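You operate a simulated robot arm through the tools that you are given. There is no shell and no other tool.

You run a simulated robot arm. Do the job below in one go: nothing can be reset, and whatever is moved stays where it is left.

Task
Fill the green cup to its line at the steel spout.
Fine: stand it on the blue circle for that, then swing the spout back over the black cup and put the green cup back. Set down upright: what you pick out. Where these are worked on the way, their far stop is far enough and under half their travel is too little: steel spout.
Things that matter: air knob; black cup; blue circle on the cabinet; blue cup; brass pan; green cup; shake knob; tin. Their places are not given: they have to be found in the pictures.

It is judged by the outcome, as a careful person would: the job done as asked, and still so three seconds after it is handed in. It fails if anything else is knocked over, pushed out of place, dropped, spilled or broken.

Robot
A 7-joint arm with a two-finger gripper, fixed in place. Base frame: the origin is at the foot of the arm, x ahead of it, y to its left, z up; the work surface is at about z = 0.72. Units: m, rad, N and s.
With the tool pointing down near the work surface it reaches from about 0.3 to 0.7 m from the base axis. Its first joint turns from -1.152 to 1.152 rad. Payload 2.45 kg.
Tool frame: the origin (TCP) lies between the finger pads and is the grasp point; the fingertips stand 0.026 m ahead of it; z points along the fingers, y is the line along which they close. Largest opening 0.096 m; the body of the gripper starts 0.069 m behind the TCP.
Orientation is told as [roll, pitch, yaw] about the base's x, y, z axes, in that order, counted from this pose: with the fingers straight down and closing along the base's y, the tool's x points along the base's -x, its y along +y and its z along -z.

Tools
- The arm moves only by the tool servo_tool. Its argument "plan" is a list of rows, each a list of 3 entries, a list of its own where there are three numbers: the shift along the tool's x, y, z in m, then the turn, a rotation vector about the tool's x, y, z in rad, then the gripper command, from -1 (shut) to 1 (fully open), values between in proportion. In form: [[[dx, dy, dz], [wx, wy, wz], fingers], ...]. A call has 1 to 20 rows; each row shifts and turns the commanded pose from where the row before left it, along the tool's axes as they then stand. Each row takes 0.2 s and may step no farther than 0.05 m and 0.15 rad from the row before; otherwise, or with a gripper value out of range, the whole call is refused. Where a pose cannot be reached the arm comes as near as it can. A force on the tool above 40 N (or 10 N above the force at the start of the call, whichever is more), or a blocked arm, ends the call early, and 0.2 s more pass. Each finger halts on what it meets, pressing with about 40 N; the grip force reading is that of the motor and also rises with nothing between the fingers. The clock runs only during rows and for 0.2 s after the last one: add rows that do not move to give the fingers time. It gives the time, the measured TCP pose, the force on the tool (base axes), the opening and the grip force at its end, in the units of the frame above (readings bear some noise), with the torque about the TCP (base axes, N m) and any sound that the robot's microphone picked up.
- Cameras (640 x 400 px; columns grow to the right, rows downward): "scene" is fixed at [0.1895, -0.3973, 1.4247]; the picture's right is [0.68, -0.74, 0.00], its down [-0.48, -0.44, -0.76] and it looks along [0.56, 0.51, -0.65] (base axes); focal length 277 px, centre (320, 200). "wrist" rides on the gripper at [0.082, 0.003, -0.098] in the tool frame; the picture's right is [-0.04, 1.00, 0.00], its down [-0.73, -0.03, -0.68] and it looks along [-0.68, -0.03, 0.73] (tool axes); focal length 256 px, centre (320, 200).
- camera(camera): a new picture of that camera. It takes no simulated time.
- locate(camera, pixels): for up to 12 pixels [column, row] of the newest picture of that camera ("zoom" is the newest enlarged one), the place [x, y, z] in the base frame of the surface seen there, good to about 0.002 m, but the place of the scene camera against the robot may be out by one fixed shift of up to 0.025 m in any direction. It takes no simulated time.
- inspect(camera, box): a new picture of the part [left, top, right, bottom] of that camera's present view, enlarged. It takes no simulated time.
- hand_in(): hands the job in; it is judged then, once.

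Unless the task says otherwise, let go and move clear before handing in.

The tools are called after "Emit:" as name(argument=value, ...) on one line, values as JSON. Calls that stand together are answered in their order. servo_tool: Moves the arm, as the interface text tells. Its arguments: {"type":"object","properties":{"plan":{"type":"array","items":{"type":"array"}}},"required":["plan"]} The other tools are called the same way: camera (camera) takes a picture; locate (camera, pixels) gives the place of the surface under pixels of a picture; inspect (camera, box) takes an enlarged picture of a part of a camera's view; hand_in () hands the job in.

At the start:

```text
time: 0.0
ee_pos: [0.4764, 0.0303, 1.1866]
orientation: [0.0, 0.001, 0.001]
ft_force: [0.6, 1.0, 0.2]
moment: [0.03, 0.01, 0.0]
grip_width: 0.0961
grasp_force: 0.1
```

scene: 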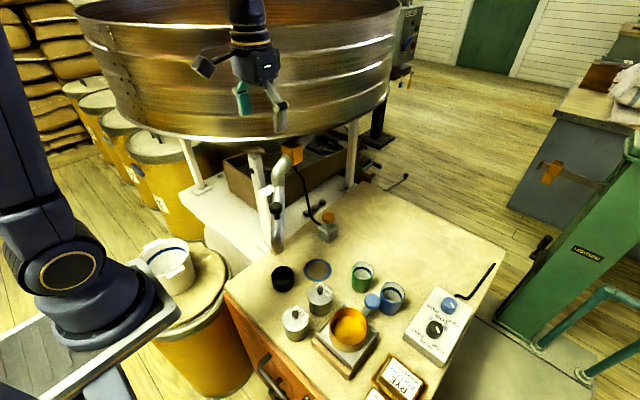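
wrist: 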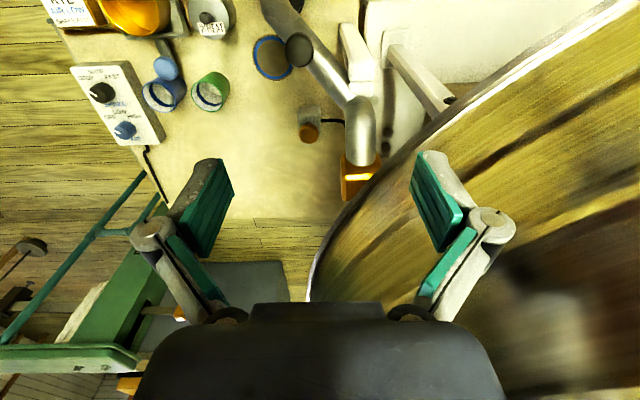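

The scene picture shows the cabinet with the black cup near (283,278), the blue circle near (317,269), the green cup near (362,276) and the steel spout near (277,200). I'll enlarge these parts before moving.

Emit:
inspect(camera="scene", box=[220, 130, 420, 300])

Emit:
inspect(camera="scene", box=[260, 240, 480, 400])

Emit:
inspect(camera="wrist", box=[40, 0, 440, 220])

```text
2.35 times, centred on (320, 215) of scene
```

zoom: 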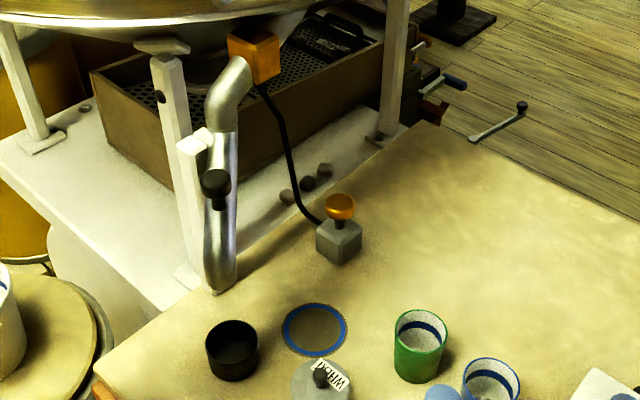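

```text
2.50 times, centred on (370, 320) of scene
```

zoom: 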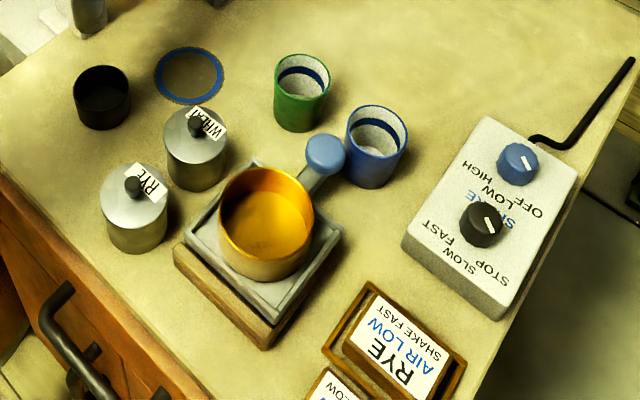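

```text
1.60 times, centred on (240, 110) of wrist
```

zoom: 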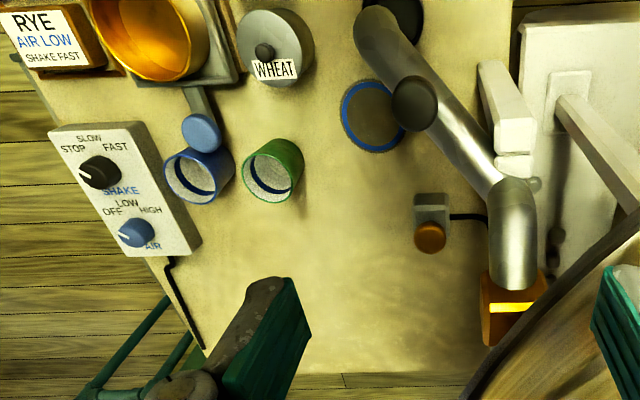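

The blue circle, the cups, the spout with its black handle knob and the orange button cabled to the orange box are all visible. Next I'll get their places.

Emit:
camera(camera="scene")

Emit:
locate(camera="scene", pixels=[[283, 272], [317, 269], [362, 268], [362, 287], [392, 290], [276, 208], [277, 246], [328, 218], [327, 235], [320, 290], [296, 315], [349, 325]])

Emit:
camera(camera="wrist")

Emit:
locate(camera="wrist", pixels=[[272, 57], [210, 92], [211, 75], [163, 95], [298, 49], [290, 10], [309, 131], [360, 160], [360, 100], [210, 20], [166, 66], [100, 92]])

```text
taken
```

scene: 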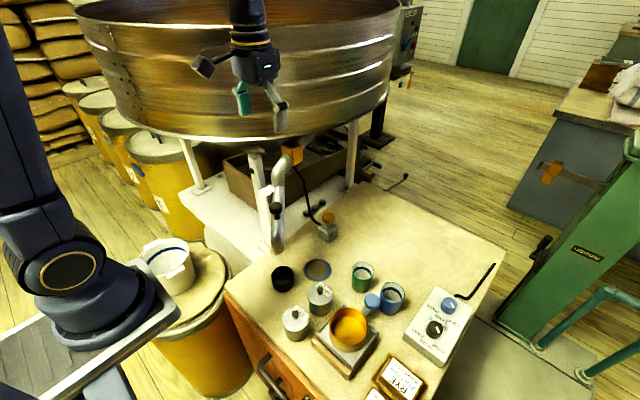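

```text
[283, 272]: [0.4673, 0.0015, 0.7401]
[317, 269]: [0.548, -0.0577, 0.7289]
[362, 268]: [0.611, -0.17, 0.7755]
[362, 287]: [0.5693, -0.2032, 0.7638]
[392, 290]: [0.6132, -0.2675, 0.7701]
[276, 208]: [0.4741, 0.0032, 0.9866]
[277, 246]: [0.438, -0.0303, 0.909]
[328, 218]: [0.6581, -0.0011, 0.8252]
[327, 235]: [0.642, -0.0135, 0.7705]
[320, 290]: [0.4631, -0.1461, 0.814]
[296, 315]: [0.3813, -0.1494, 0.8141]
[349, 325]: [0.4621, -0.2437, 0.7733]
```

```text
taken
```

wrist: 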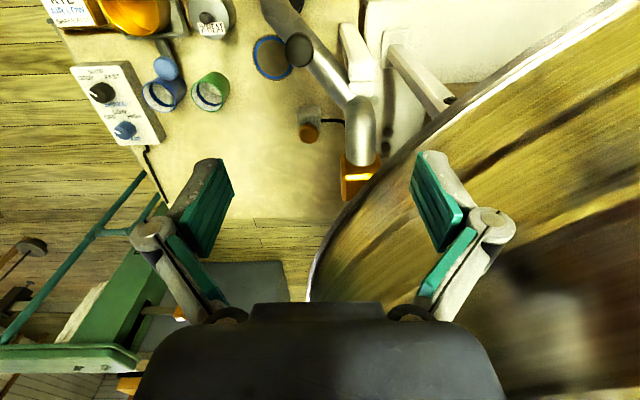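

```text
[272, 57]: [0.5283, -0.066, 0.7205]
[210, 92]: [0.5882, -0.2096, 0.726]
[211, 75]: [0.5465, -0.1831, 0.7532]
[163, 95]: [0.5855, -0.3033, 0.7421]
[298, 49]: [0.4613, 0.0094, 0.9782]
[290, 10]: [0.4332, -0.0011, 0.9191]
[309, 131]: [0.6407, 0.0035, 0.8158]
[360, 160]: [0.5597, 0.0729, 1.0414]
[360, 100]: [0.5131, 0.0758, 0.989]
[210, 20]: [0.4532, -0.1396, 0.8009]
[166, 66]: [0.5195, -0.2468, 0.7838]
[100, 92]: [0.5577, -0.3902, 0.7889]
```

The wrist camera puts the circle near (0.528,-0.066) and the spout knob near (0.461,0.009,0.978), and it puts the button top near (0.641,0.004,0.816). The scene camera is off by roughly +0.016 in x and +0.009 in z. I'll map the spout, vat and surroundings before moving.

Emit:
locate(camera="scene", pixels=[[240, 130], [320, 125], [380, 90], [283, 170], [292, 150], [268, 190], [278, 190], [277, 230], [263, 205], [351, 140], [255, 150], [330, 200]])

Emit:
locate(camera="wrist", pixels=[[340, 270], [400, 200], [500, 100], [440, 150], [358, 185], [360, 130], [330, 75], [310, 30], [280, 15], [350, 40], [420, 90], [600, 20]])

Emit:
inspect(camera="scene", box=[240, 130, 340, 260])

Emit:
inspect(camera="scene", box=[340, 340, 460, 400])

Emit:
inspect(camera="wrist", box=[240, 0, 400, 160])

```text
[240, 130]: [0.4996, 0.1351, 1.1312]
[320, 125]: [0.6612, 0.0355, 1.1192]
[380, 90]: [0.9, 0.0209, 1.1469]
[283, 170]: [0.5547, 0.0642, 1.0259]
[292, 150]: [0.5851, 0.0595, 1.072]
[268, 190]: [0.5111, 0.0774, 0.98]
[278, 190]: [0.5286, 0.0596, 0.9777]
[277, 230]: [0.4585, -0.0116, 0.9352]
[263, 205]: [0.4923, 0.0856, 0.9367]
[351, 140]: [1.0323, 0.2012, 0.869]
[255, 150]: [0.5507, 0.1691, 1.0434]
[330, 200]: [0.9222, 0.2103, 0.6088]
```

```text
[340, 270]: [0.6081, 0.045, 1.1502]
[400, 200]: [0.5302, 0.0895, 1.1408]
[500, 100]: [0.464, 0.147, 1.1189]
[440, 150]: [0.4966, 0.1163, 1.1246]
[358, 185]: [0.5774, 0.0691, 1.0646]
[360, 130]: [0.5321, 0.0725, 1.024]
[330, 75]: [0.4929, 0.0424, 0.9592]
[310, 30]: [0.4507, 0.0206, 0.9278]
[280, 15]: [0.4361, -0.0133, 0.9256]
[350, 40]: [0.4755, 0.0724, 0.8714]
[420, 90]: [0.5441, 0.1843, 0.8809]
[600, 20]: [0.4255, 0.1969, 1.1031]
```

```text
3.08 times, centred on (290, 195) of scene
```

zoom: 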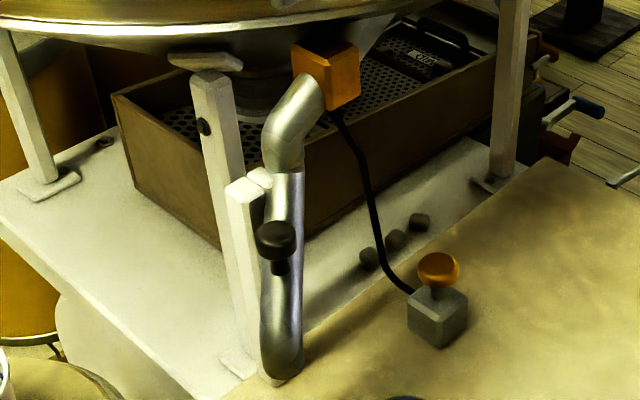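

```text
5.33 times, centred on (400, 370) of scene
```

zoom: 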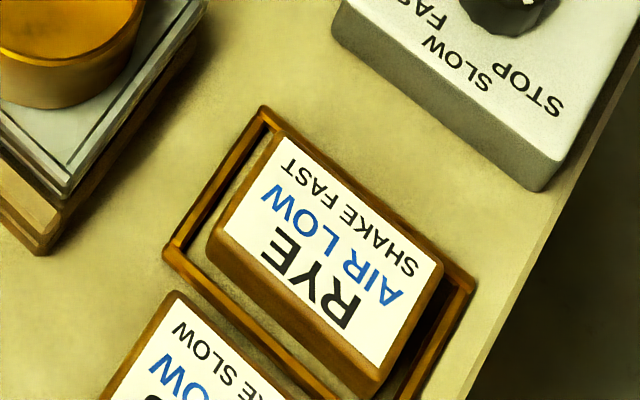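

```text
2.50 times, centred on (320, 80) of wrist
```

zoom: 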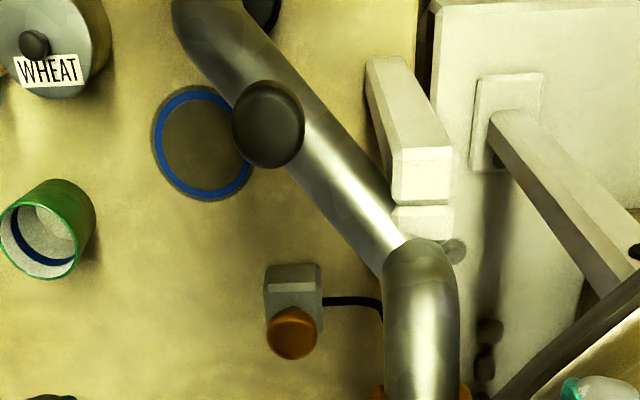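

The spout runs from a fixed elbow near (0.56,0.07) down to its tip near (0.43,0.0,0.92). I'll move the arm right and back, away from the vat, to get a clearer wrist view of the cups, circle and knobs.

Emit:
servo_tool(plan=[[[0.02, -0.04, 0], [0, 0, 0], 1], [[0.02, -0.04, 0], [0, 0, 0], 1], [[0.02, -0.04, 0], [0, 0, 0], 1], [[0.02, -0.04, 0], [0, 0, 0], 1], [[0.02, -0.02, 0], [0, 0, 0], 1], [[0, 0, 0], [0, 0, 0], 1]])

Emit:
camera(camera="wrist")

Emit:
camera(camera="scene")

```text
time: 1.4
ee_pos: [0.3777, -0.1507, 1.1857]
orientation: [0.0, -0.002, -0.001]
ft_force: [0.2, 0.2, 0.9]
moment: [-0.03, -0.01, 0.0]
grip_width: 0.0959
grasp_force: 0.0
```

```text
taken
```

wrist: 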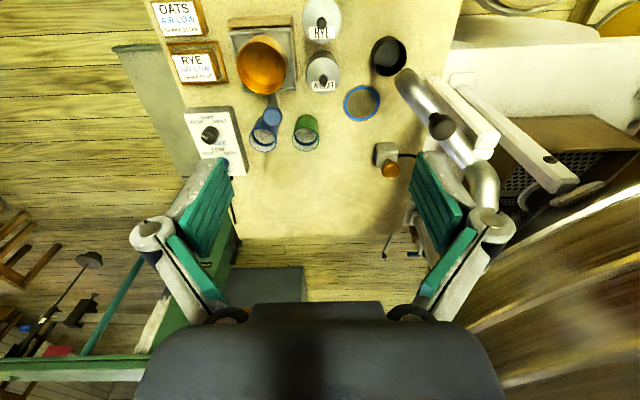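

```text
taken
```

scene: 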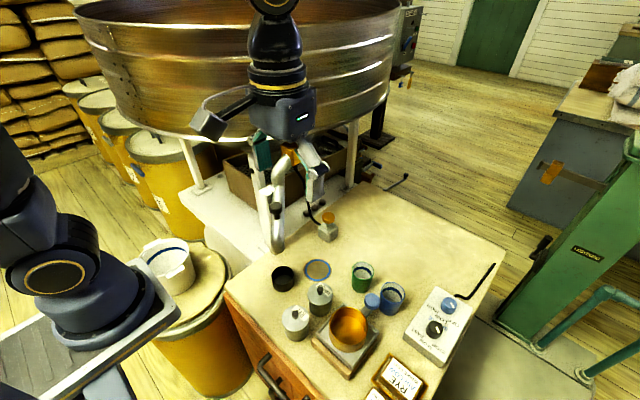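

Emit:
inspect(camera="wrist", box=[140, 0, 340, 180])

Emit:
inspect(camera="wrist", box=[340, 20, 520, 200])

Emit:
locate(camera="wrist", pixels=[[388, 55], [388, 42], [388, 69], [372, 55], [403, 45], [361, 101], [305, 148], [306, 120], [262, 148], [403, 84], [440, 126], [484, 180]])

```text
2.22 times, centred on (240, 90) of wrist
```

zoom: 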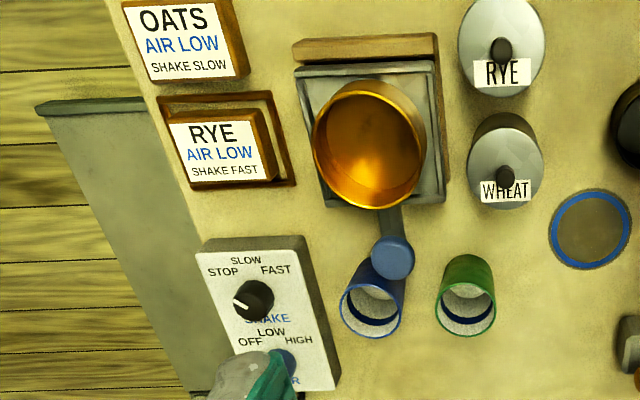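

```text
2.22 times, centred on (430, 110) of wrist
```

zoom: 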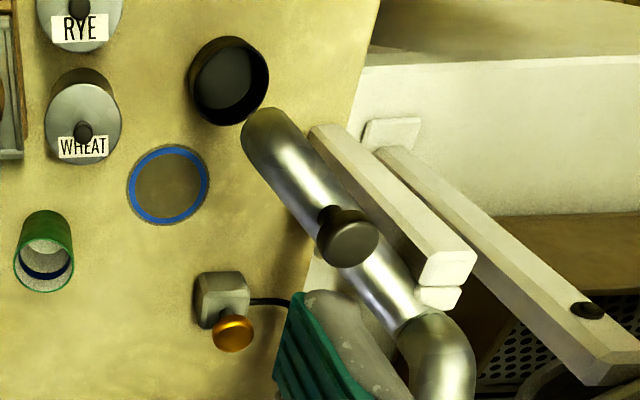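

```text
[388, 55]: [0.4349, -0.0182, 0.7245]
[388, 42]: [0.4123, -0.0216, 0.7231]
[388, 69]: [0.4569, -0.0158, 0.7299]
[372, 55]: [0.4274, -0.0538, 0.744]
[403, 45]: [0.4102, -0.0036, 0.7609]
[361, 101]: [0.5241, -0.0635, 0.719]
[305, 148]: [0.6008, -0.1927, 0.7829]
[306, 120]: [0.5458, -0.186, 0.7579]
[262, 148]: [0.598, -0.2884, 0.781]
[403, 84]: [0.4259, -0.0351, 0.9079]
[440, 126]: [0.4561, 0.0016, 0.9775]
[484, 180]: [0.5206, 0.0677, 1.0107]
```

The shake knob points to STOP, the black cup is centred near (0.43,-0.02), and the green cup is near (0.575,-0.19). I'll enlarge the green cup region and measure the cup.

Emit:
inspect(camera="wrist", box=[280, 100, 330, 160])

Emit:
inspect(camera="scene", box=[340, 250, 420, 320])

```text
6.67 times, centred on (305, 130) of wrist
```

zoom: 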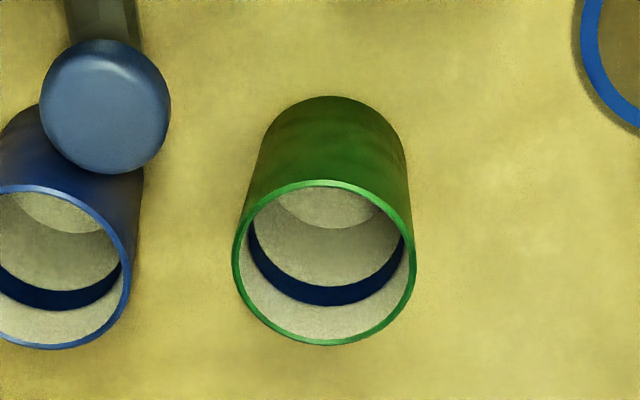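

```text
5.71 times, centred on (380, 285) of scene
```

zoom: 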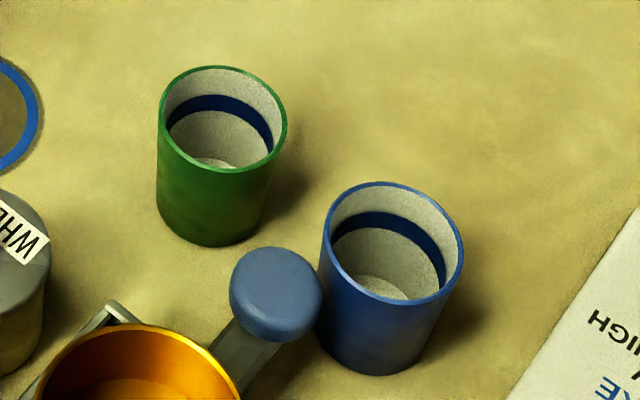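

The cup has a clear dark-blue line inside. Next I'll measure its rim and base in an enlarged wrist view, which has no fixed shift.

Emit:
inspect(camera="wrist", box=[280, 100, 330, 160])

Emit:
locate(camera="zoom", pixels=[[234, 262], [415, 262], [325, 182], [328, 343], [330, 100], [330, 185], [330, 290], [330, 320], [330, 225], [250, 240], [400, 245], [325, 205]])

```text
6.67 times, centred on (305, 130) of wrist
```

zoom: 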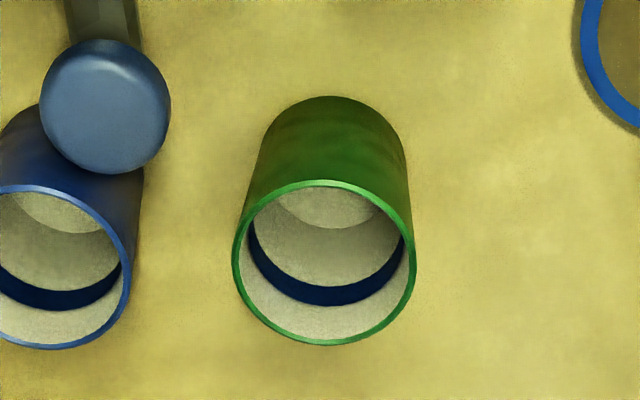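

```text
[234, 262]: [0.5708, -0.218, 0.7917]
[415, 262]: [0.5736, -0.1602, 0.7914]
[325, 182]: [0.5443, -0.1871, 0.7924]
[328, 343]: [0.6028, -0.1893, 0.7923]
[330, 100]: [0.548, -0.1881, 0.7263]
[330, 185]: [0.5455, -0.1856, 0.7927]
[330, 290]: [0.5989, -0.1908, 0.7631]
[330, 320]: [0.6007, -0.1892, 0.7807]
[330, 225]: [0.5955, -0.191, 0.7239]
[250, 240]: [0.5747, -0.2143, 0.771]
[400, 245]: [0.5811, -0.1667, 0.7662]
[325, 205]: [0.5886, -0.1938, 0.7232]
```

The green cup is centred at (0.5735,-0.188) with its rim at z≈0.792 and a diameter of about 0.059. Its line is at z≈0.76. The wrist camera housing sits on the base side, toward the spout, so I'll turn the tool -90° in yaw to put it on the right side while working near the spout.

Emit:
servo_tool(plan=[[[0, 0, 0], [0, 0, -0.1428], 0.7], [[0, 0, 0], [0, 0, -0.1428], 0.7], [[0, 0, 0], [0, 0, -0.1428], 0.7], [[0, 0, 0], [0, 0, -0.1428], 0.7], [[0, 0, 0], [0, 0, -0.1428], 0.7], [[0, 0, 0], [0, 0, -0.1428], 0.7], [[0, 0, 0], [0, 0, -0.1428], 0.7], [[0, 0, 0], [0, 0, -0.1428], 0.7], [[0, 0, 0], [0, 0, -0.1428], 0.7], [[0, 0, 0], [0, 0, -0.1428], 0.7], [[0, 0, 0], [0, 0, -0.1428], 0.7], [[0, 0, 0], [0, 0, 0], 0.7]])

Emit:
camera(camera="wrist")

Emit:
camera(camera="scene")

```text
time: 4.0
ee_pos: [0.3762, -0.1496, 1.1885]
orientation: [0.001, -0.001, 1.573]
ft_force: [-0.1, -0.5, -0.3]
moment: [-0.01, 0.02, 0.0]
grip_width: 0.0816
grasp_force: 0.0
```

```text
taken
```

wrist: 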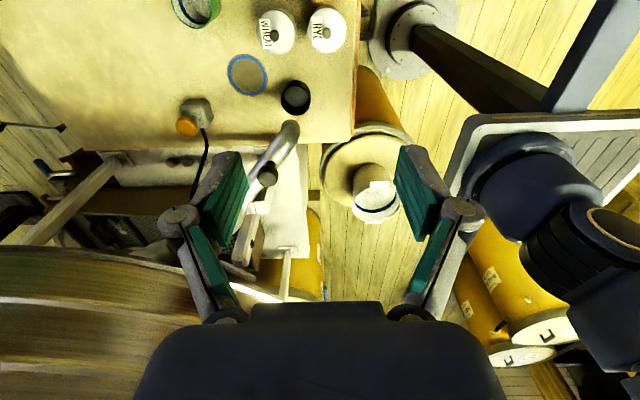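

```text
taken
```

scene: 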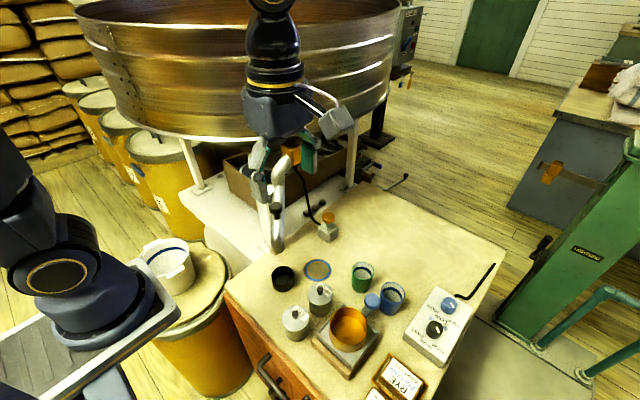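

Yaw is now 1.573 with the camera on the -y side, as intended. From this angle I'll remeasure the circle (247,75), black cup (296,97), spout tip (291,127), knob (267,173) and button (187,125).

Emit:
inspect(camera="wrist", box=[160, 0, 360, 220])

Emit:
locate(camera="wrist", pixels=[[247, 75], [228, 75], [267, 75], [247, 56], [246, 94], [296, 97], [291, 127], [283, 140], [267, 173], [187, 125], [196, 106], [195, 15]])

```text
1.82 times, centred on (260, 110) of wrist
```

zoom: 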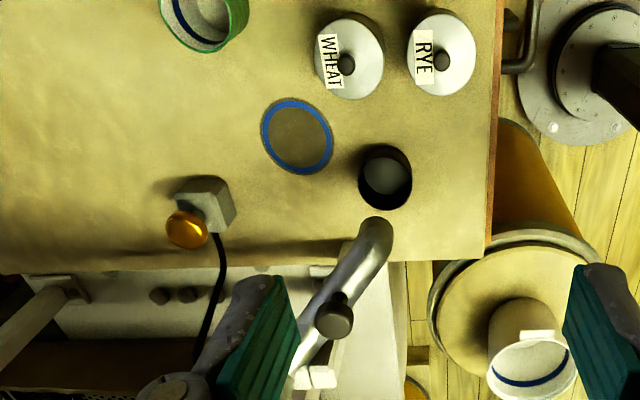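

```text
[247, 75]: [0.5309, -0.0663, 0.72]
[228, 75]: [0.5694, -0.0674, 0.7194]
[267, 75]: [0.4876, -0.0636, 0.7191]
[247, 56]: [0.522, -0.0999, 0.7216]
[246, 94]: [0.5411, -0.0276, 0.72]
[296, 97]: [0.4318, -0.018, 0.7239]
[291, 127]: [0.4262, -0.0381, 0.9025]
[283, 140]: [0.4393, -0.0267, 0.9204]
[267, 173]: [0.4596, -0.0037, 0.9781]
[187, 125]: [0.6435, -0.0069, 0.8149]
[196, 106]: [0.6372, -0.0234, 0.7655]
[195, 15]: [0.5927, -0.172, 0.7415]
```

I'll pin the circle centre, the black cup rim, the handle knob and the button from points in this enlarged picture.

Emit:
locate(camera="zoom", pixels=[[264, 135], [331, 140], [285, 101], [308, 172], [360, 175], [410, 180], [388, 148], [383, 208], [334, 300], [334, 330], [316, 315], [352, 318]])

Emit:
locate(camera="zoom", pixels=[[170, 230], [205, 230], [188, 213], [186, 246], [205, 190], [375, 222], [390, 235], [362, 232], [330, 375], [300, 335], [345, 270], [380, 255]])

```text
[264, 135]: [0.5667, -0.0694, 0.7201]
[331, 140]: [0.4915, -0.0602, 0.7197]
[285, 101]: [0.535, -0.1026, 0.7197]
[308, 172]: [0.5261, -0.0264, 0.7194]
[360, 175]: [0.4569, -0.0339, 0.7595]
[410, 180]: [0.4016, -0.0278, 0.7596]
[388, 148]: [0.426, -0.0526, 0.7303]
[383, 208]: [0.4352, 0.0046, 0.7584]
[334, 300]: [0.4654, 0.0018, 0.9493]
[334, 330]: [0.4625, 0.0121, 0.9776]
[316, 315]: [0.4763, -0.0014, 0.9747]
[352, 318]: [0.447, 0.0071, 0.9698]
```

```text
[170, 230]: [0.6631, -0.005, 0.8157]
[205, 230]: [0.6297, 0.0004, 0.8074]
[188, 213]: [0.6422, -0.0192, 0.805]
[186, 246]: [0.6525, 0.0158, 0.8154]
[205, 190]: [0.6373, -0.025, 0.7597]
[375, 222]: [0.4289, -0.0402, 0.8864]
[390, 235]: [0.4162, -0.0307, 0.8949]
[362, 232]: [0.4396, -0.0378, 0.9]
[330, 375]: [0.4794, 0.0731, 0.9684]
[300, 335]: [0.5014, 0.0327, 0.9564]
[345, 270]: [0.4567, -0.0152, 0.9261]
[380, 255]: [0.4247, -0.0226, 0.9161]
```

The circle centre is (0.530,-0.0645) and the black cup is (0.4295,-0.028). The handle knob is at (0.4615,0.003,0.977), which puts the spout's axis near (0.520,0.065). I'll now move above the green cup with the fingers partly open.

Emit:
servo_tool(plan=[[[0.0064, -0.0329, 0.033], [0, 0, 0], 0.7], [[0.0064, -0.0329, 0.033], [0, 0, 0], 0.7], [[0.0064, -0.0329, 0.033], [0, 0, 0], 0.7], [[0.0064, -0.0329, 0.033], [0, 0, 0], 0.7], [[0.0064, -0.0329, 0.033], [0, 0, 0], 0.7], [[0.0064, -0.0329, 0.033], [0, 0, 0], 0.7], [[0, 0, 0], [0, 0, 0], 0.7], [[0, 0, 0], [0, 0, 0], 0.7]])

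Emit:
camera(camera="wrist")

Emit:
camera(camera="scene")

```text
time: 5.8
ee_pos: [0.5727, -0.1896, 0.9905]
orientation: [0.0, 0.0, 1.572]
ft_force: [-0.3, 0.0, -0.4]
moment: [0.02, 0.01, -0.02]
grip_width: 0.0818
grasp_force: 0.0
```

```text
taken
```

wrist: 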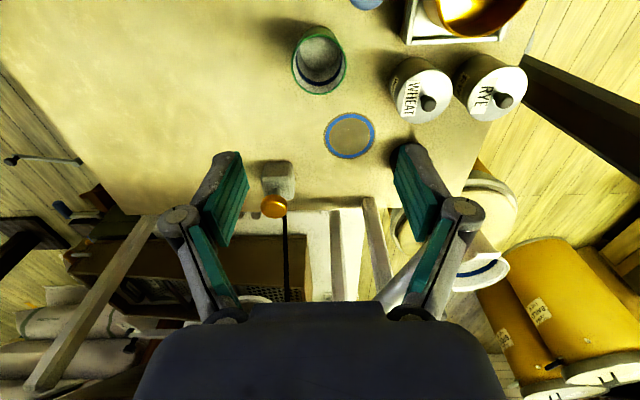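

```text
taken
```

scene: 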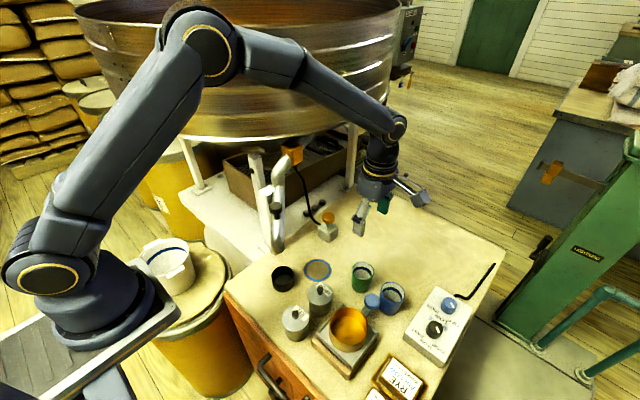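

The arm is over the cup, which shows at (319,60) in the wrist view. I'll recheck its centre from here before descending.

Emit:
inspect(camera="wrist", box=[270, 0, 400, 170])

```text
2.35 times, centred on (335, 85) of wrist
```

zoom: 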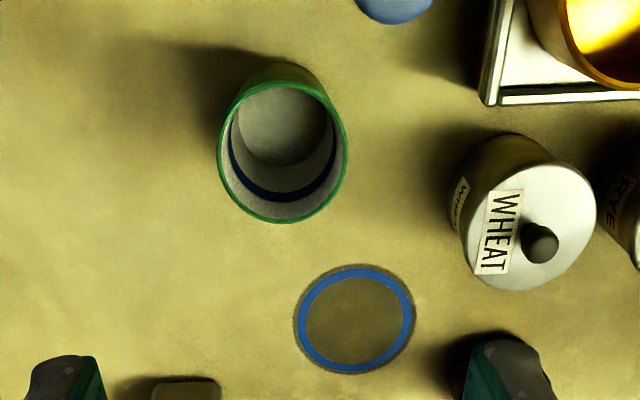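

Emit:
locate(camera="zoom", pixels=[[220, 150], [345, 150], [280, 84], [285, 220], [283, 62], [298, 318], [414, 320], [358, 268], [350, 371], [265, 130], [290, 195], [285, 185]])

```text
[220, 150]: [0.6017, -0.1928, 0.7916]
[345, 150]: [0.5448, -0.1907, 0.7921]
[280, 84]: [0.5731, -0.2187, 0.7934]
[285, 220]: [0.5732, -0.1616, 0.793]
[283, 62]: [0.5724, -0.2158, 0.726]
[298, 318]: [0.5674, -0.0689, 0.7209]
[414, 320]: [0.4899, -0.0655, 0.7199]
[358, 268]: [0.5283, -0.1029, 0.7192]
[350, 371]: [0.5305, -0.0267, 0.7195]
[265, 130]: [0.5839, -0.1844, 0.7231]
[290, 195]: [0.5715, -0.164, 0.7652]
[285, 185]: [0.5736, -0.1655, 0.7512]
```

The cup centre is confirmed at (0.573,-0.190), right under the tool, and the circle is at (0.529,-0.065). I'm descending around the cup.

Emit:
servo_tool(plan=[[[0, 0, 0.045], [0, 0, 0], 0.7], [[0, 0, 0.045], [0, 0, 0], 0.7], [[0, 0, 0.045], [0, 0, 0], 0.7], [[0, 0, 0.04], [0, 0, 0], 0.7], [[0, 0, 0.03], [0, 0, 0], 0.7], [[0, 0, 0.022], [0, 0, 0], 0.7], [[0, 0, 0], [0, 0, 0], 0.7]])

Emit:
camera(camera="wrist")

Emit:
inspect(camera="scene", box=[300, 180, 460, 320])

```text
time: 7.4
ee_pos: [0.5735, -0.1891, 0.7603]
orientation: [0.001, 0.0, 1.572]
ft_force: [-0.4, -0.4, 0.5]
moment: [0.0, -0.01, -0.01]
grip_width: 0.0816
grasp_force: 0.1
```

```text
taken
```

wrist: 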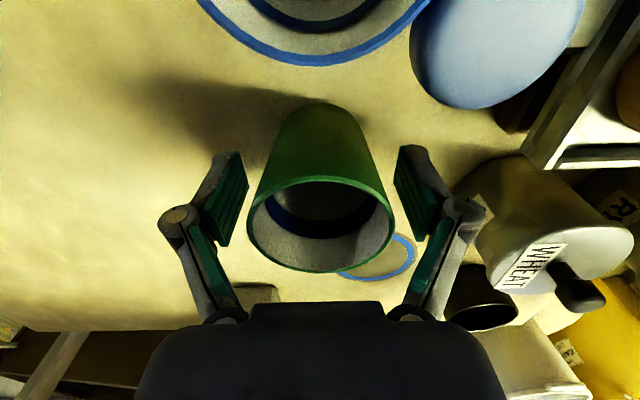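

```text
2.86 times, centred on (380, 250) of scene
```

zoom: 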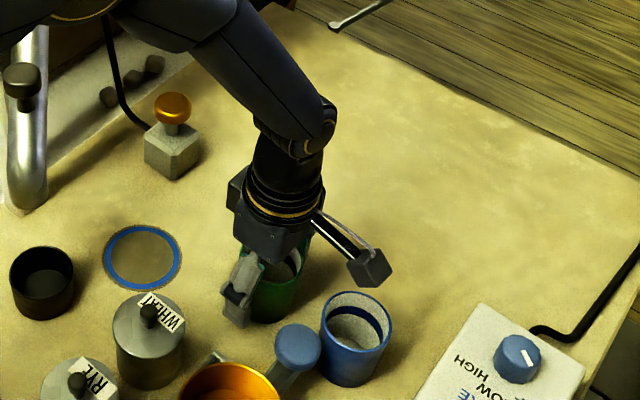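

The fingers straddle the cup evenly. Before gripping, I'll check how low the forearm sits, since the cup will be carried close to the spout.

Emit:
camera(camera="scene")

Emit:
locate(camera="scene", pixels=[[400, 220], [405, 228], [380, 210], [360, 195], [340, 175], [320, 150], [397, 250], [392, 235], [300, 120], [260, 90], [365, 215], [345, 190]])

```text
taken
```

scene: 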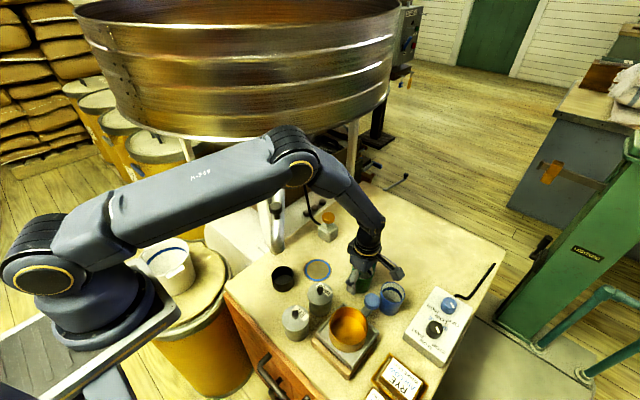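

```text
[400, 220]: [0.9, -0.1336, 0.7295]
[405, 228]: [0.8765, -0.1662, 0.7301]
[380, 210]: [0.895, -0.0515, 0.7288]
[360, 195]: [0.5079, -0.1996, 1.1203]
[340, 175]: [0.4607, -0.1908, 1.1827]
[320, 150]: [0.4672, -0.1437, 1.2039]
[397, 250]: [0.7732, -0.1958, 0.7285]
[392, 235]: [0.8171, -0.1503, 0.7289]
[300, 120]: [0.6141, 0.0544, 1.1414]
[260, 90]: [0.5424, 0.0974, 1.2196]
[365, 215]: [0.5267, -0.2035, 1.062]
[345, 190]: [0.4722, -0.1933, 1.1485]
```

The forearm comes in from high enough (z≈1.05–1.18 near x≈0.5), so it should clear the spout knob when the cup is over the circle. Now I'll grip the cup.

Emit:
servo_tool(plan=[[[0, 0, 0], [0, 0, 0], -0.1], [[0, 0, 0], [0, 0, 0], -0.1], [[0, 0, 0], [0, 0, 0], -0.1], [[0, 0, 0], [0, 0, 0], -0.1]])

Emit:
camera(camera="wrist")

```text
time: 8.4
ee_pos: [0.5733, -0.1898, 0.7604]
orientation: [-0.001, -0.001, 1.571]
ft_force: [-0.6, -0.3, 0.3]
moment: [0.01, 0.02, 0.0]
grip_width: 0.0538
grasp_force: 40.4
```

```text
taken
```

wrist: 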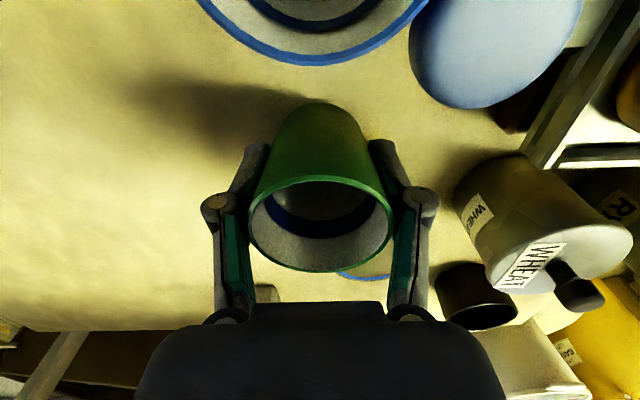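

The cup is gripped at width 0.0538. I'll lift it 0.03 m, then carry it toward the circle, stopping about 0.03 m short to check clearance to the spout.

Emit:
servo_tool(plan=[[[0, 0, -0.015], [0, 0, 0], -0.1], [[0, 0, -0.02], [0, 0, 0], -0.1], [[-0.025, 0.0088, 0], [0, 0, 0], -0.1], [[-0.025, 0.0088, 0], [0, 0, 0], -0.1], [[-0.025, 0.0088, 0], [0, 0, 0], -0.1], [[-0.02, 0.007, 0], [0, 0, 0], -0.1], [[0, 0, 0], [0, 0, 0], -0.1]])

Emit:
camera(camera="scene")

Emit:
camera(camera="wrist")

```text
time: 10.0
ee_pos: [0.5395, -0.0917, 0.795]
orientation: [0.001, 0.0, 1.572]
ft_force: [-0.5, -1.0, -0.6]
moment: [0.04, 0.03, 0.0]
grip_width: 0.0538
grasp_force: 40.2
```

```text
taken
```

scene: 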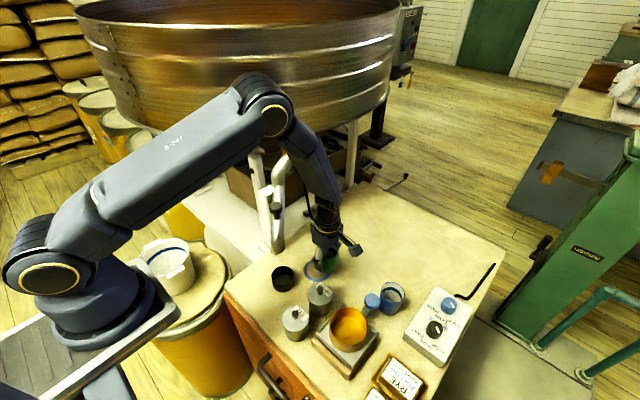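

```text
taken
```

wrist: 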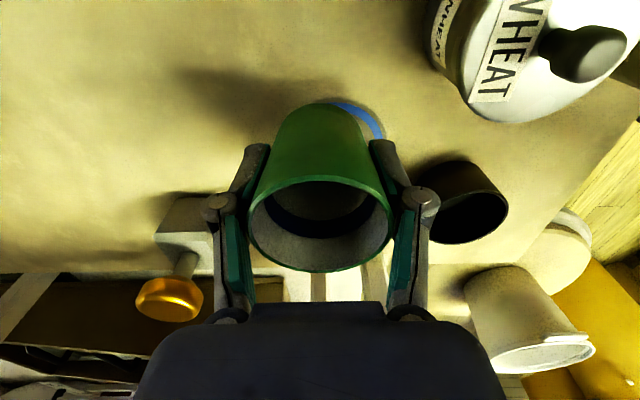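

The cup is held level, just short of the circle. I'll enlarge the scene view to check the gap between the forearm and the spout.

Emit:
inspect(camera="scene", box=[230, 100, 390, 300])

Emit:
locate(camera="scene", pixels=[[310, 160], [320, 180], [325, 195], [328, 210], [325, 225], [290, 130], [300, 145], [297, 160], [305, 180], [340, 195], [330, 170], [276, 208]])

```text
2.00 times, centred on (310, 200) of scene
```

zoom: 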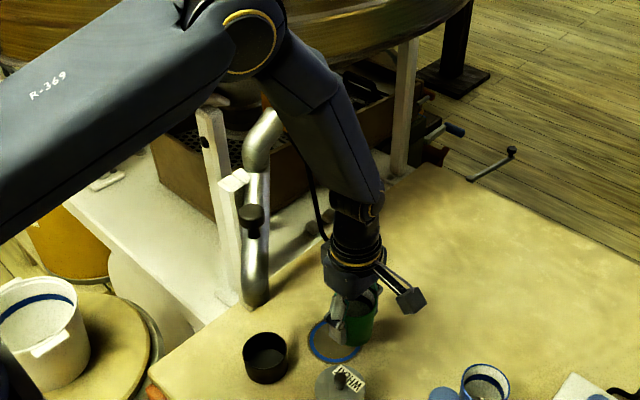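

```text
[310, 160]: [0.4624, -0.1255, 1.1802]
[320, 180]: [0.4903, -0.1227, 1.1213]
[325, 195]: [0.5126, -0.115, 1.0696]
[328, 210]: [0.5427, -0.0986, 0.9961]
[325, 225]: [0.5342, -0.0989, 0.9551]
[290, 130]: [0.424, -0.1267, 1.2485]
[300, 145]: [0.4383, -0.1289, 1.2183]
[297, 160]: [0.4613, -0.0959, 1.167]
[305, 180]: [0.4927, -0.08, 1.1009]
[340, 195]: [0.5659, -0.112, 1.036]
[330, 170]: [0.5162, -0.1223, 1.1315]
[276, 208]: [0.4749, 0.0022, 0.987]
```

There is plenty of gap, since the forearm stays above z≈1.05 near the spout. I'll move to the circle centre and lower the cup gently.

Emit:
servo_tool(plan=[[[-0.0135, 0.0052, 0], [0, 0, 0], -0.1], [[-0.0135, 0.0053, 0], [0, 0, 0], -0.1], [[0, 0, 0], [0, 0, 0], -0.1], [[0, 0, 0.015], [0, 0, 0], -0.1], [[0, 0, 0.012], [0, 0, 0], -0.1], [[0, 0, 0.005], [0, 0, 0], -0.1], [[0, 0, 0.0015], [0, 0, 0], -0.1], [[0, 0, 0], [0, 0, 0], -0.1]])

Emit:
camera(camera="wrist")

Emit:
inspect(camera="scene", box=[250, 180, 390, 310])

```text
time: 11.8
ee_pos: [0.5284, -0.0657, 0.7626]
orientation: [0.001, 0.002, 1.571]
ft_force: [0.0, -0.2, -1.0]
moment: [-0.01, 0.0, -0.02]
grip_width: 0.0534
grasp_force: 40.1
```

```text
taken
```

wrist: 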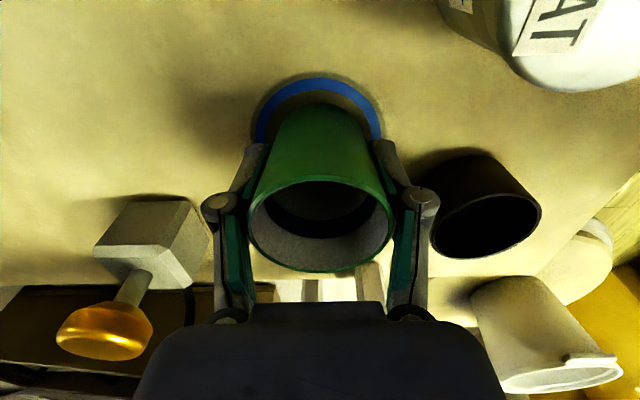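

```text
3.08 times, centred on (320, 245) of scene
```

zoom: 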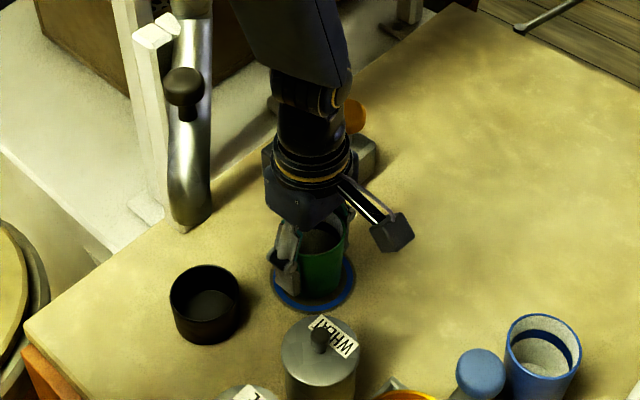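

The cup is centred on the ring but about 2 mm above where it was gripped. I'll lower that last bit and then open.

Emit:
servo_tool(plan=[[[0, 0, 0.0012], [0, 0, 0], -0.1], [[0, 0, 0.001], [0, 0, 0], -0.1], [[0, 0, 0], [0, 0, 0], -0.1]])

```text
time: 12.6
ee_pos: [0.5295, -0.066, 0.7623]
orientation: [0.002, 0.002, 1.572]
ft_force: [-2.5, 0.8, 10.7]
moment: [0.04, 0.14, -0.01]
grip_width: 0.0536
grasp_force: 39.8
```

The force rose to 10.7 N upward, so the cup is standing on the circle. I'll ease off 1 mm and open the fingers.

Emit:
servo_tool(plan=[[[0, 0, -0.0012], [0, 0, 0], -0.1], [[0, 0, 0], [0, 0, 0], 0.3], [[0, 0, 0], [0, 0, 0], 0.7], [[0, 0, 0], [0, 0, 0], 0.7], [[0, 0, 0], [0, 0, 0], 0.7]])

Emit:
camera(camera="wrist")

```text
time: 13.8
ee_pos: [0.5291, -0.0666, 0.7629]
orientation: [0.001, 0.0, 1.571]
ft_force: [-0.3, 0.5, -0.1]
moment: [0.02, 0.04, 0.01]
grip_width: 0.0815
grasp_force: 0.0
```

```text
taken
```

wrist: 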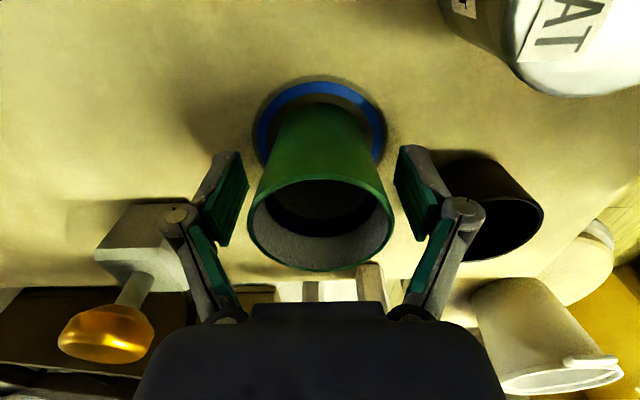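

The cup stands free on the circle and the fingers are open. I'll lift straight up, then back off to the right and up, and check the result.

Emit:
servo_tool(plan=[[[0, 0, -0.02], [0, 0, 0], 0.7], [[0, 0, -0.035], [0, 0, 0], 0.7], [[0, 0, -0.045], [0, 0, 0], 0.7], [[0.03, 0, -0.035], [0, 0, 0], 0.7], [[0.035, 0, -0.03], [0, 0, 0], 0.7], [[0.035, 0, -0.03], [0, 0, 0], 0.7], [[0.025, 0.02, -0.03], [0, 0, 0], 0.5], [[0.02, 0.03, -0.03], [0, 0, 0], 0.3], [[0, 0, 0], [0, 0, 0], 0.25]])

Emit:
camera(camera="wrist")

Emit:
camera(camera="scene")

```text
time: 15.8
ee_pos: [0.4788, -0.2113, 1.0156]
orientation: [0.0, 0.0, 1.573]
ft_force: [0.9, 0.4, 0.0]
moment: [0.03, 0.01, 0.03]
grip_width: 0.0599
grasp_force: 0.1
```

```text
taken
```

wrist: 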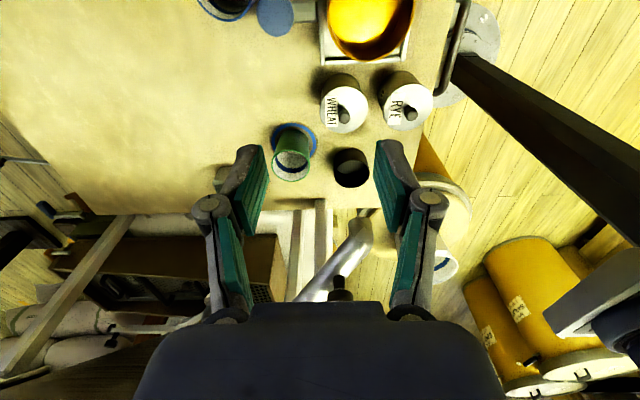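

```text
taken
```

scene: 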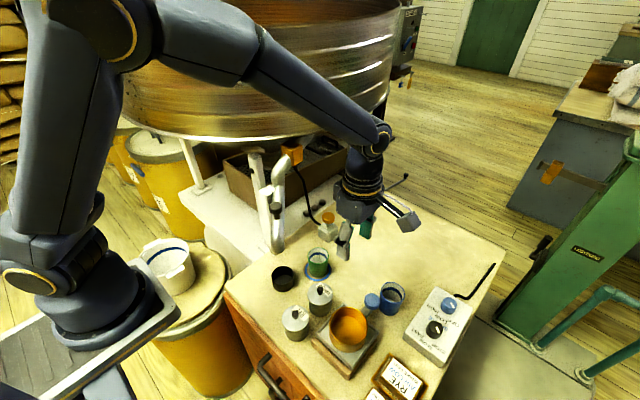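

The green cup stands upright on the circle at (317,262) and everything else is undisturbed. I'll approach the spout's handle knob from the right and turn the tool 20° so the fingers close along the swing direction.

Emit:
servo_tool(plan=[[[0, 0, -0.045], [0, 0, 0], 0.25], [[-0.037, 0.006, 0], [0, 0, 0], 0.25], [[-0.037, 0.006, 0], [0, 0, 0], 0.25], [[-0.037, 0.006, 0], [0, 0, 0], 0.25], [[0, 0, 0], [0, 0, 0.117], 0.25], [[0, 0, 0], [0, 0, 0.117], 0.25], [[0, 0, 0], [0, 0, 0.117], 0.25], [[0, 0, 0], [0, 0, 0], 0.25]])

Emit:
camera(camera="wrist")

Emit:
inspect(camera="wrist", box=[230, 80, 430, 300])

```text
time: 17.6
ee_pos: [0.4606, -0.1014, 1.0629]
orientation: [0.001, -0.002, 1.219]
ft_force: [-0.8, -0.1, 0.7]
moment: [0.01, 0.0, -0.01]
grip_width: 0.06
grasp_force: 0.0
```

```text
taken
```

wrist: 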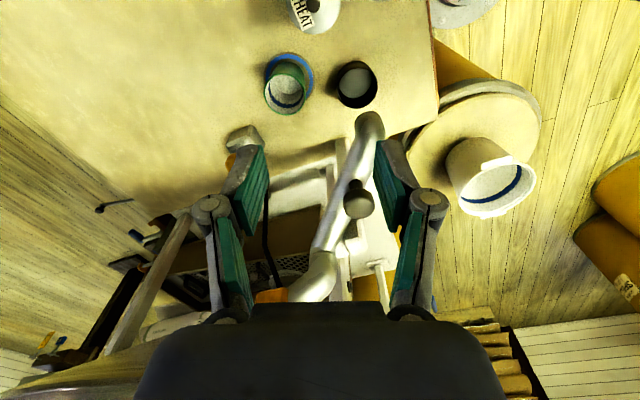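

```text
1.82 times, centred on (330, 190) of wrist
```

zoom: 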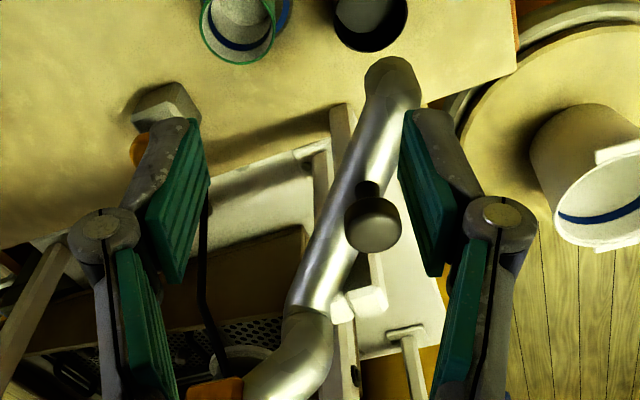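

Emit:
locate(camera="zoom", pixels=[[373, 232], [350, 232], [395, 232], [373, 215], [373, 250], [373, 204], [370, 190], [360, 210], [330, 250], [385, 110], [390, 75], [310, 330]])

Emit:
inspect(camera="wrist", box=[310, 100, 400, 240])

```text
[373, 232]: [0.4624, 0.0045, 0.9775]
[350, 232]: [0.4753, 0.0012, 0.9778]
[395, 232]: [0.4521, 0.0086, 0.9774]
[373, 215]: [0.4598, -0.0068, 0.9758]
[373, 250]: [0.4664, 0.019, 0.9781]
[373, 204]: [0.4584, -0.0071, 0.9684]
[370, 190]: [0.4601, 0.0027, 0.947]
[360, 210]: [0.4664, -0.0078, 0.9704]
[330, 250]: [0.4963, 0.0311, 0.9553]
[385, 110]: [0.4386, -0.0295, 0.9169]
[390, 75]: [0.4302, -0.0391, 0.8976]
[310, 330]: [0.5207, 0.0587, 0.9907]
```

```text
2.86 times, centred on (355, 170) of wrist
```

zoom: 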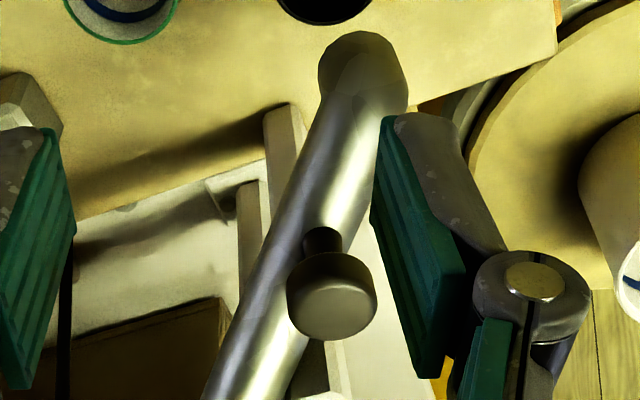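

The knob's disc is centred at (0.463,0.006) with its top at z 0.978 and its underside near 0.966, on a thin stem. I'll move over it, staying above, then check alignment.

Emit:
servo_tool(plan=[[[-0.0336, 0.01143, 0], [0, 0, 0], 0.25], [[-0.0336, 0.01143, 0], [0, 0, 0], 0.25], [[-0.0336, 0.01143, 0], [0, 0, 0], 0.25], [[0, 0, 0.02], [0, 0, 0], 0.25], [[0, 0, 0.015], [0, 0, 0], 0.25], [[0, 0, 0], [0, 0, 0], 0.25]])

Emit:
camera(camera="wrist")

Emit:
camera(camera="scene")

```text
time: 19.0
ee_pos: [0.4647, 0.0039, 1.026]
orientation: [0.001, 0.0, 1.219]
ft_force: [1.1, 0.1, 0.4]
moment: [-0.03, -0.03, 0.02]
grip_width: 0.0603
grasp_force: 0.2
```

```text
taken
```

wrist: 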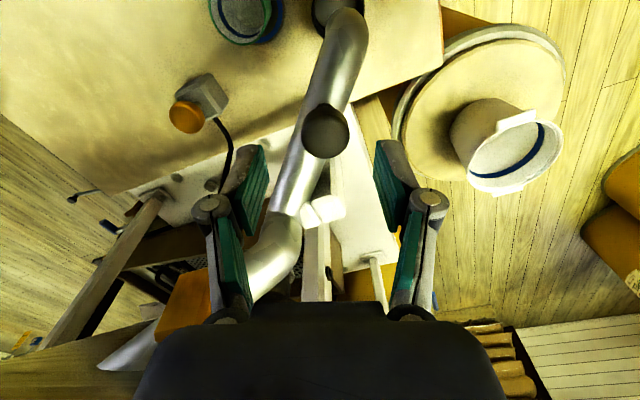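

```text
taken
```

scene: 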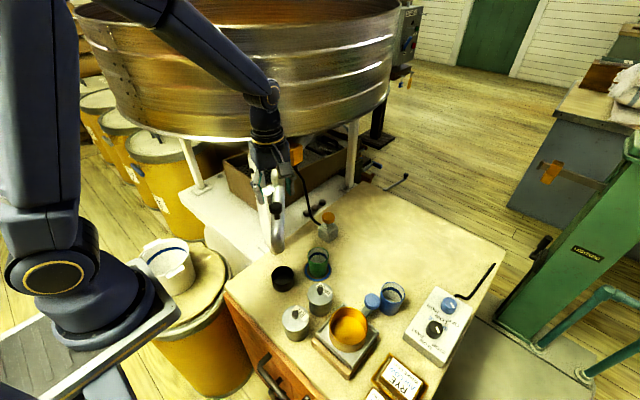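

The knob top shows at (326,130), roughly between the fingers. I'll verify its position against the TCP (0.4647,0.0039) before lowering.

Emit:
locate(camera="wrist", pixels=[[326, 130], [306, 130], [345, 132], [326, 112], [326, 152], [326, 104], [275, 240], [300, 190], [190, 116], [205, 90]])

```text
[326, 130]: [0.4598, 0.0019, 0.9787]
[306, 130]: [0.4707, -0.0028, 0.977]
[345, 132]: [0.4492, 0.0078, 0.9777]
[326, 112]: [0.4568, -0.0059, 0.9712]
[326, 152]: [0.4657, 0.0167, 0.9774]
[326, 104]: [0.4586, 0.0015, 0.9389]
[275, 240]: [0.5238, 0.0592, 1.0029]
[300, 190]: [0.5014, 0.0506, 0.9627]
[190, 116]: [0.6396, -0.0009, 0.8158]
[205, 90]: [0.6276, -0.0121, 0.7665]
```

The knob centre is about (0.461,0.004), some 3 mm from the tool axis. I'll correct that while lowering the fingers around the disc.

Emit:
servo_tool(plan=[[[0.001, 0.0028, 0.015], [0, 0, 0], 0.25], [[0, 0, 0.015], [0, 0, 0], 0.25], [[0, 0, 0.012], [0, 0, 0], 0.25], [[0, 0, 0.007], [0, 0, 0], 0.25], [[0, 0, 0], [0, 0, 0], 0.25]])

Emit:
camera(camera="wrist")

Emit:
inspect(camera="scene", box=[220, 100, 360, 260])

```text
time: 20.2
ee_pos: [0.4614, 0.0066, 0.9768]
orientation: [0.0, -0.001, 1.22]
ft_force: [0.0, 0.0, -0.7]
moment: [-0.01, 0.0, -0.01]
grip_width: 0.06
grasp_force: 0.0
```

```text
taken
```

wrist: 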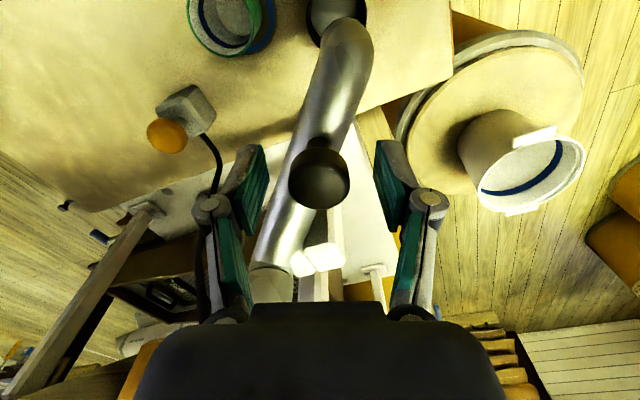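

```text
2.50 times, centred on (290, 180) of scene
```

zoom: 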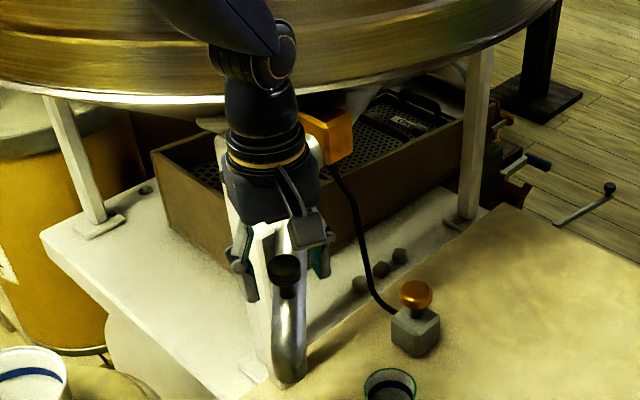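

The knob disc sits between the fingertips (wrist view (320,178), fingers at 250 and 390). I'll narrow the fingers to cage it.

Emit:
servo_tool(plan=[[[0, 0, 0], [0, 0, 0], -0.1], [[0, 0, 0], [0, 0, 0], -0.33], [[0, 0, 0], [0, 0, 0], -0.33], [[0, 0, 0], [0, 0, 0], -0.33]])

Emit:
inspect(camera="wrist", box=[240, 120, 400, 260])

```text
time: 21.2
ee_pos: [0.463, 0.0057, 0.9771]
orientation: [0.0, -0.001, 1.221]
ft_force: [-0.2, 0.2, -0.3]
moment: [0.03, 0.0, 0.0]
grip_width: 0.0321
grasp_force: 0.0
```

```text
2.86 times, centred on (320, 190) of wrist
```

zoom: 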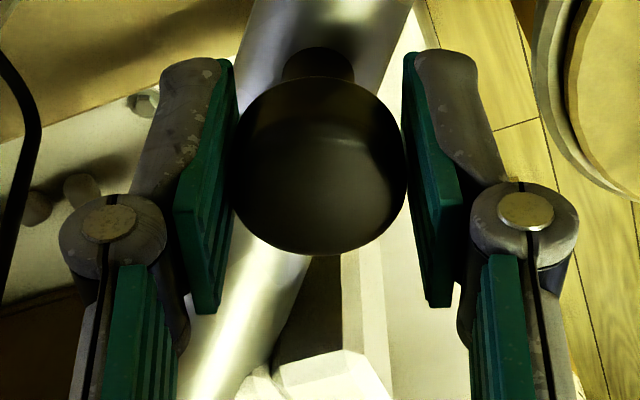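

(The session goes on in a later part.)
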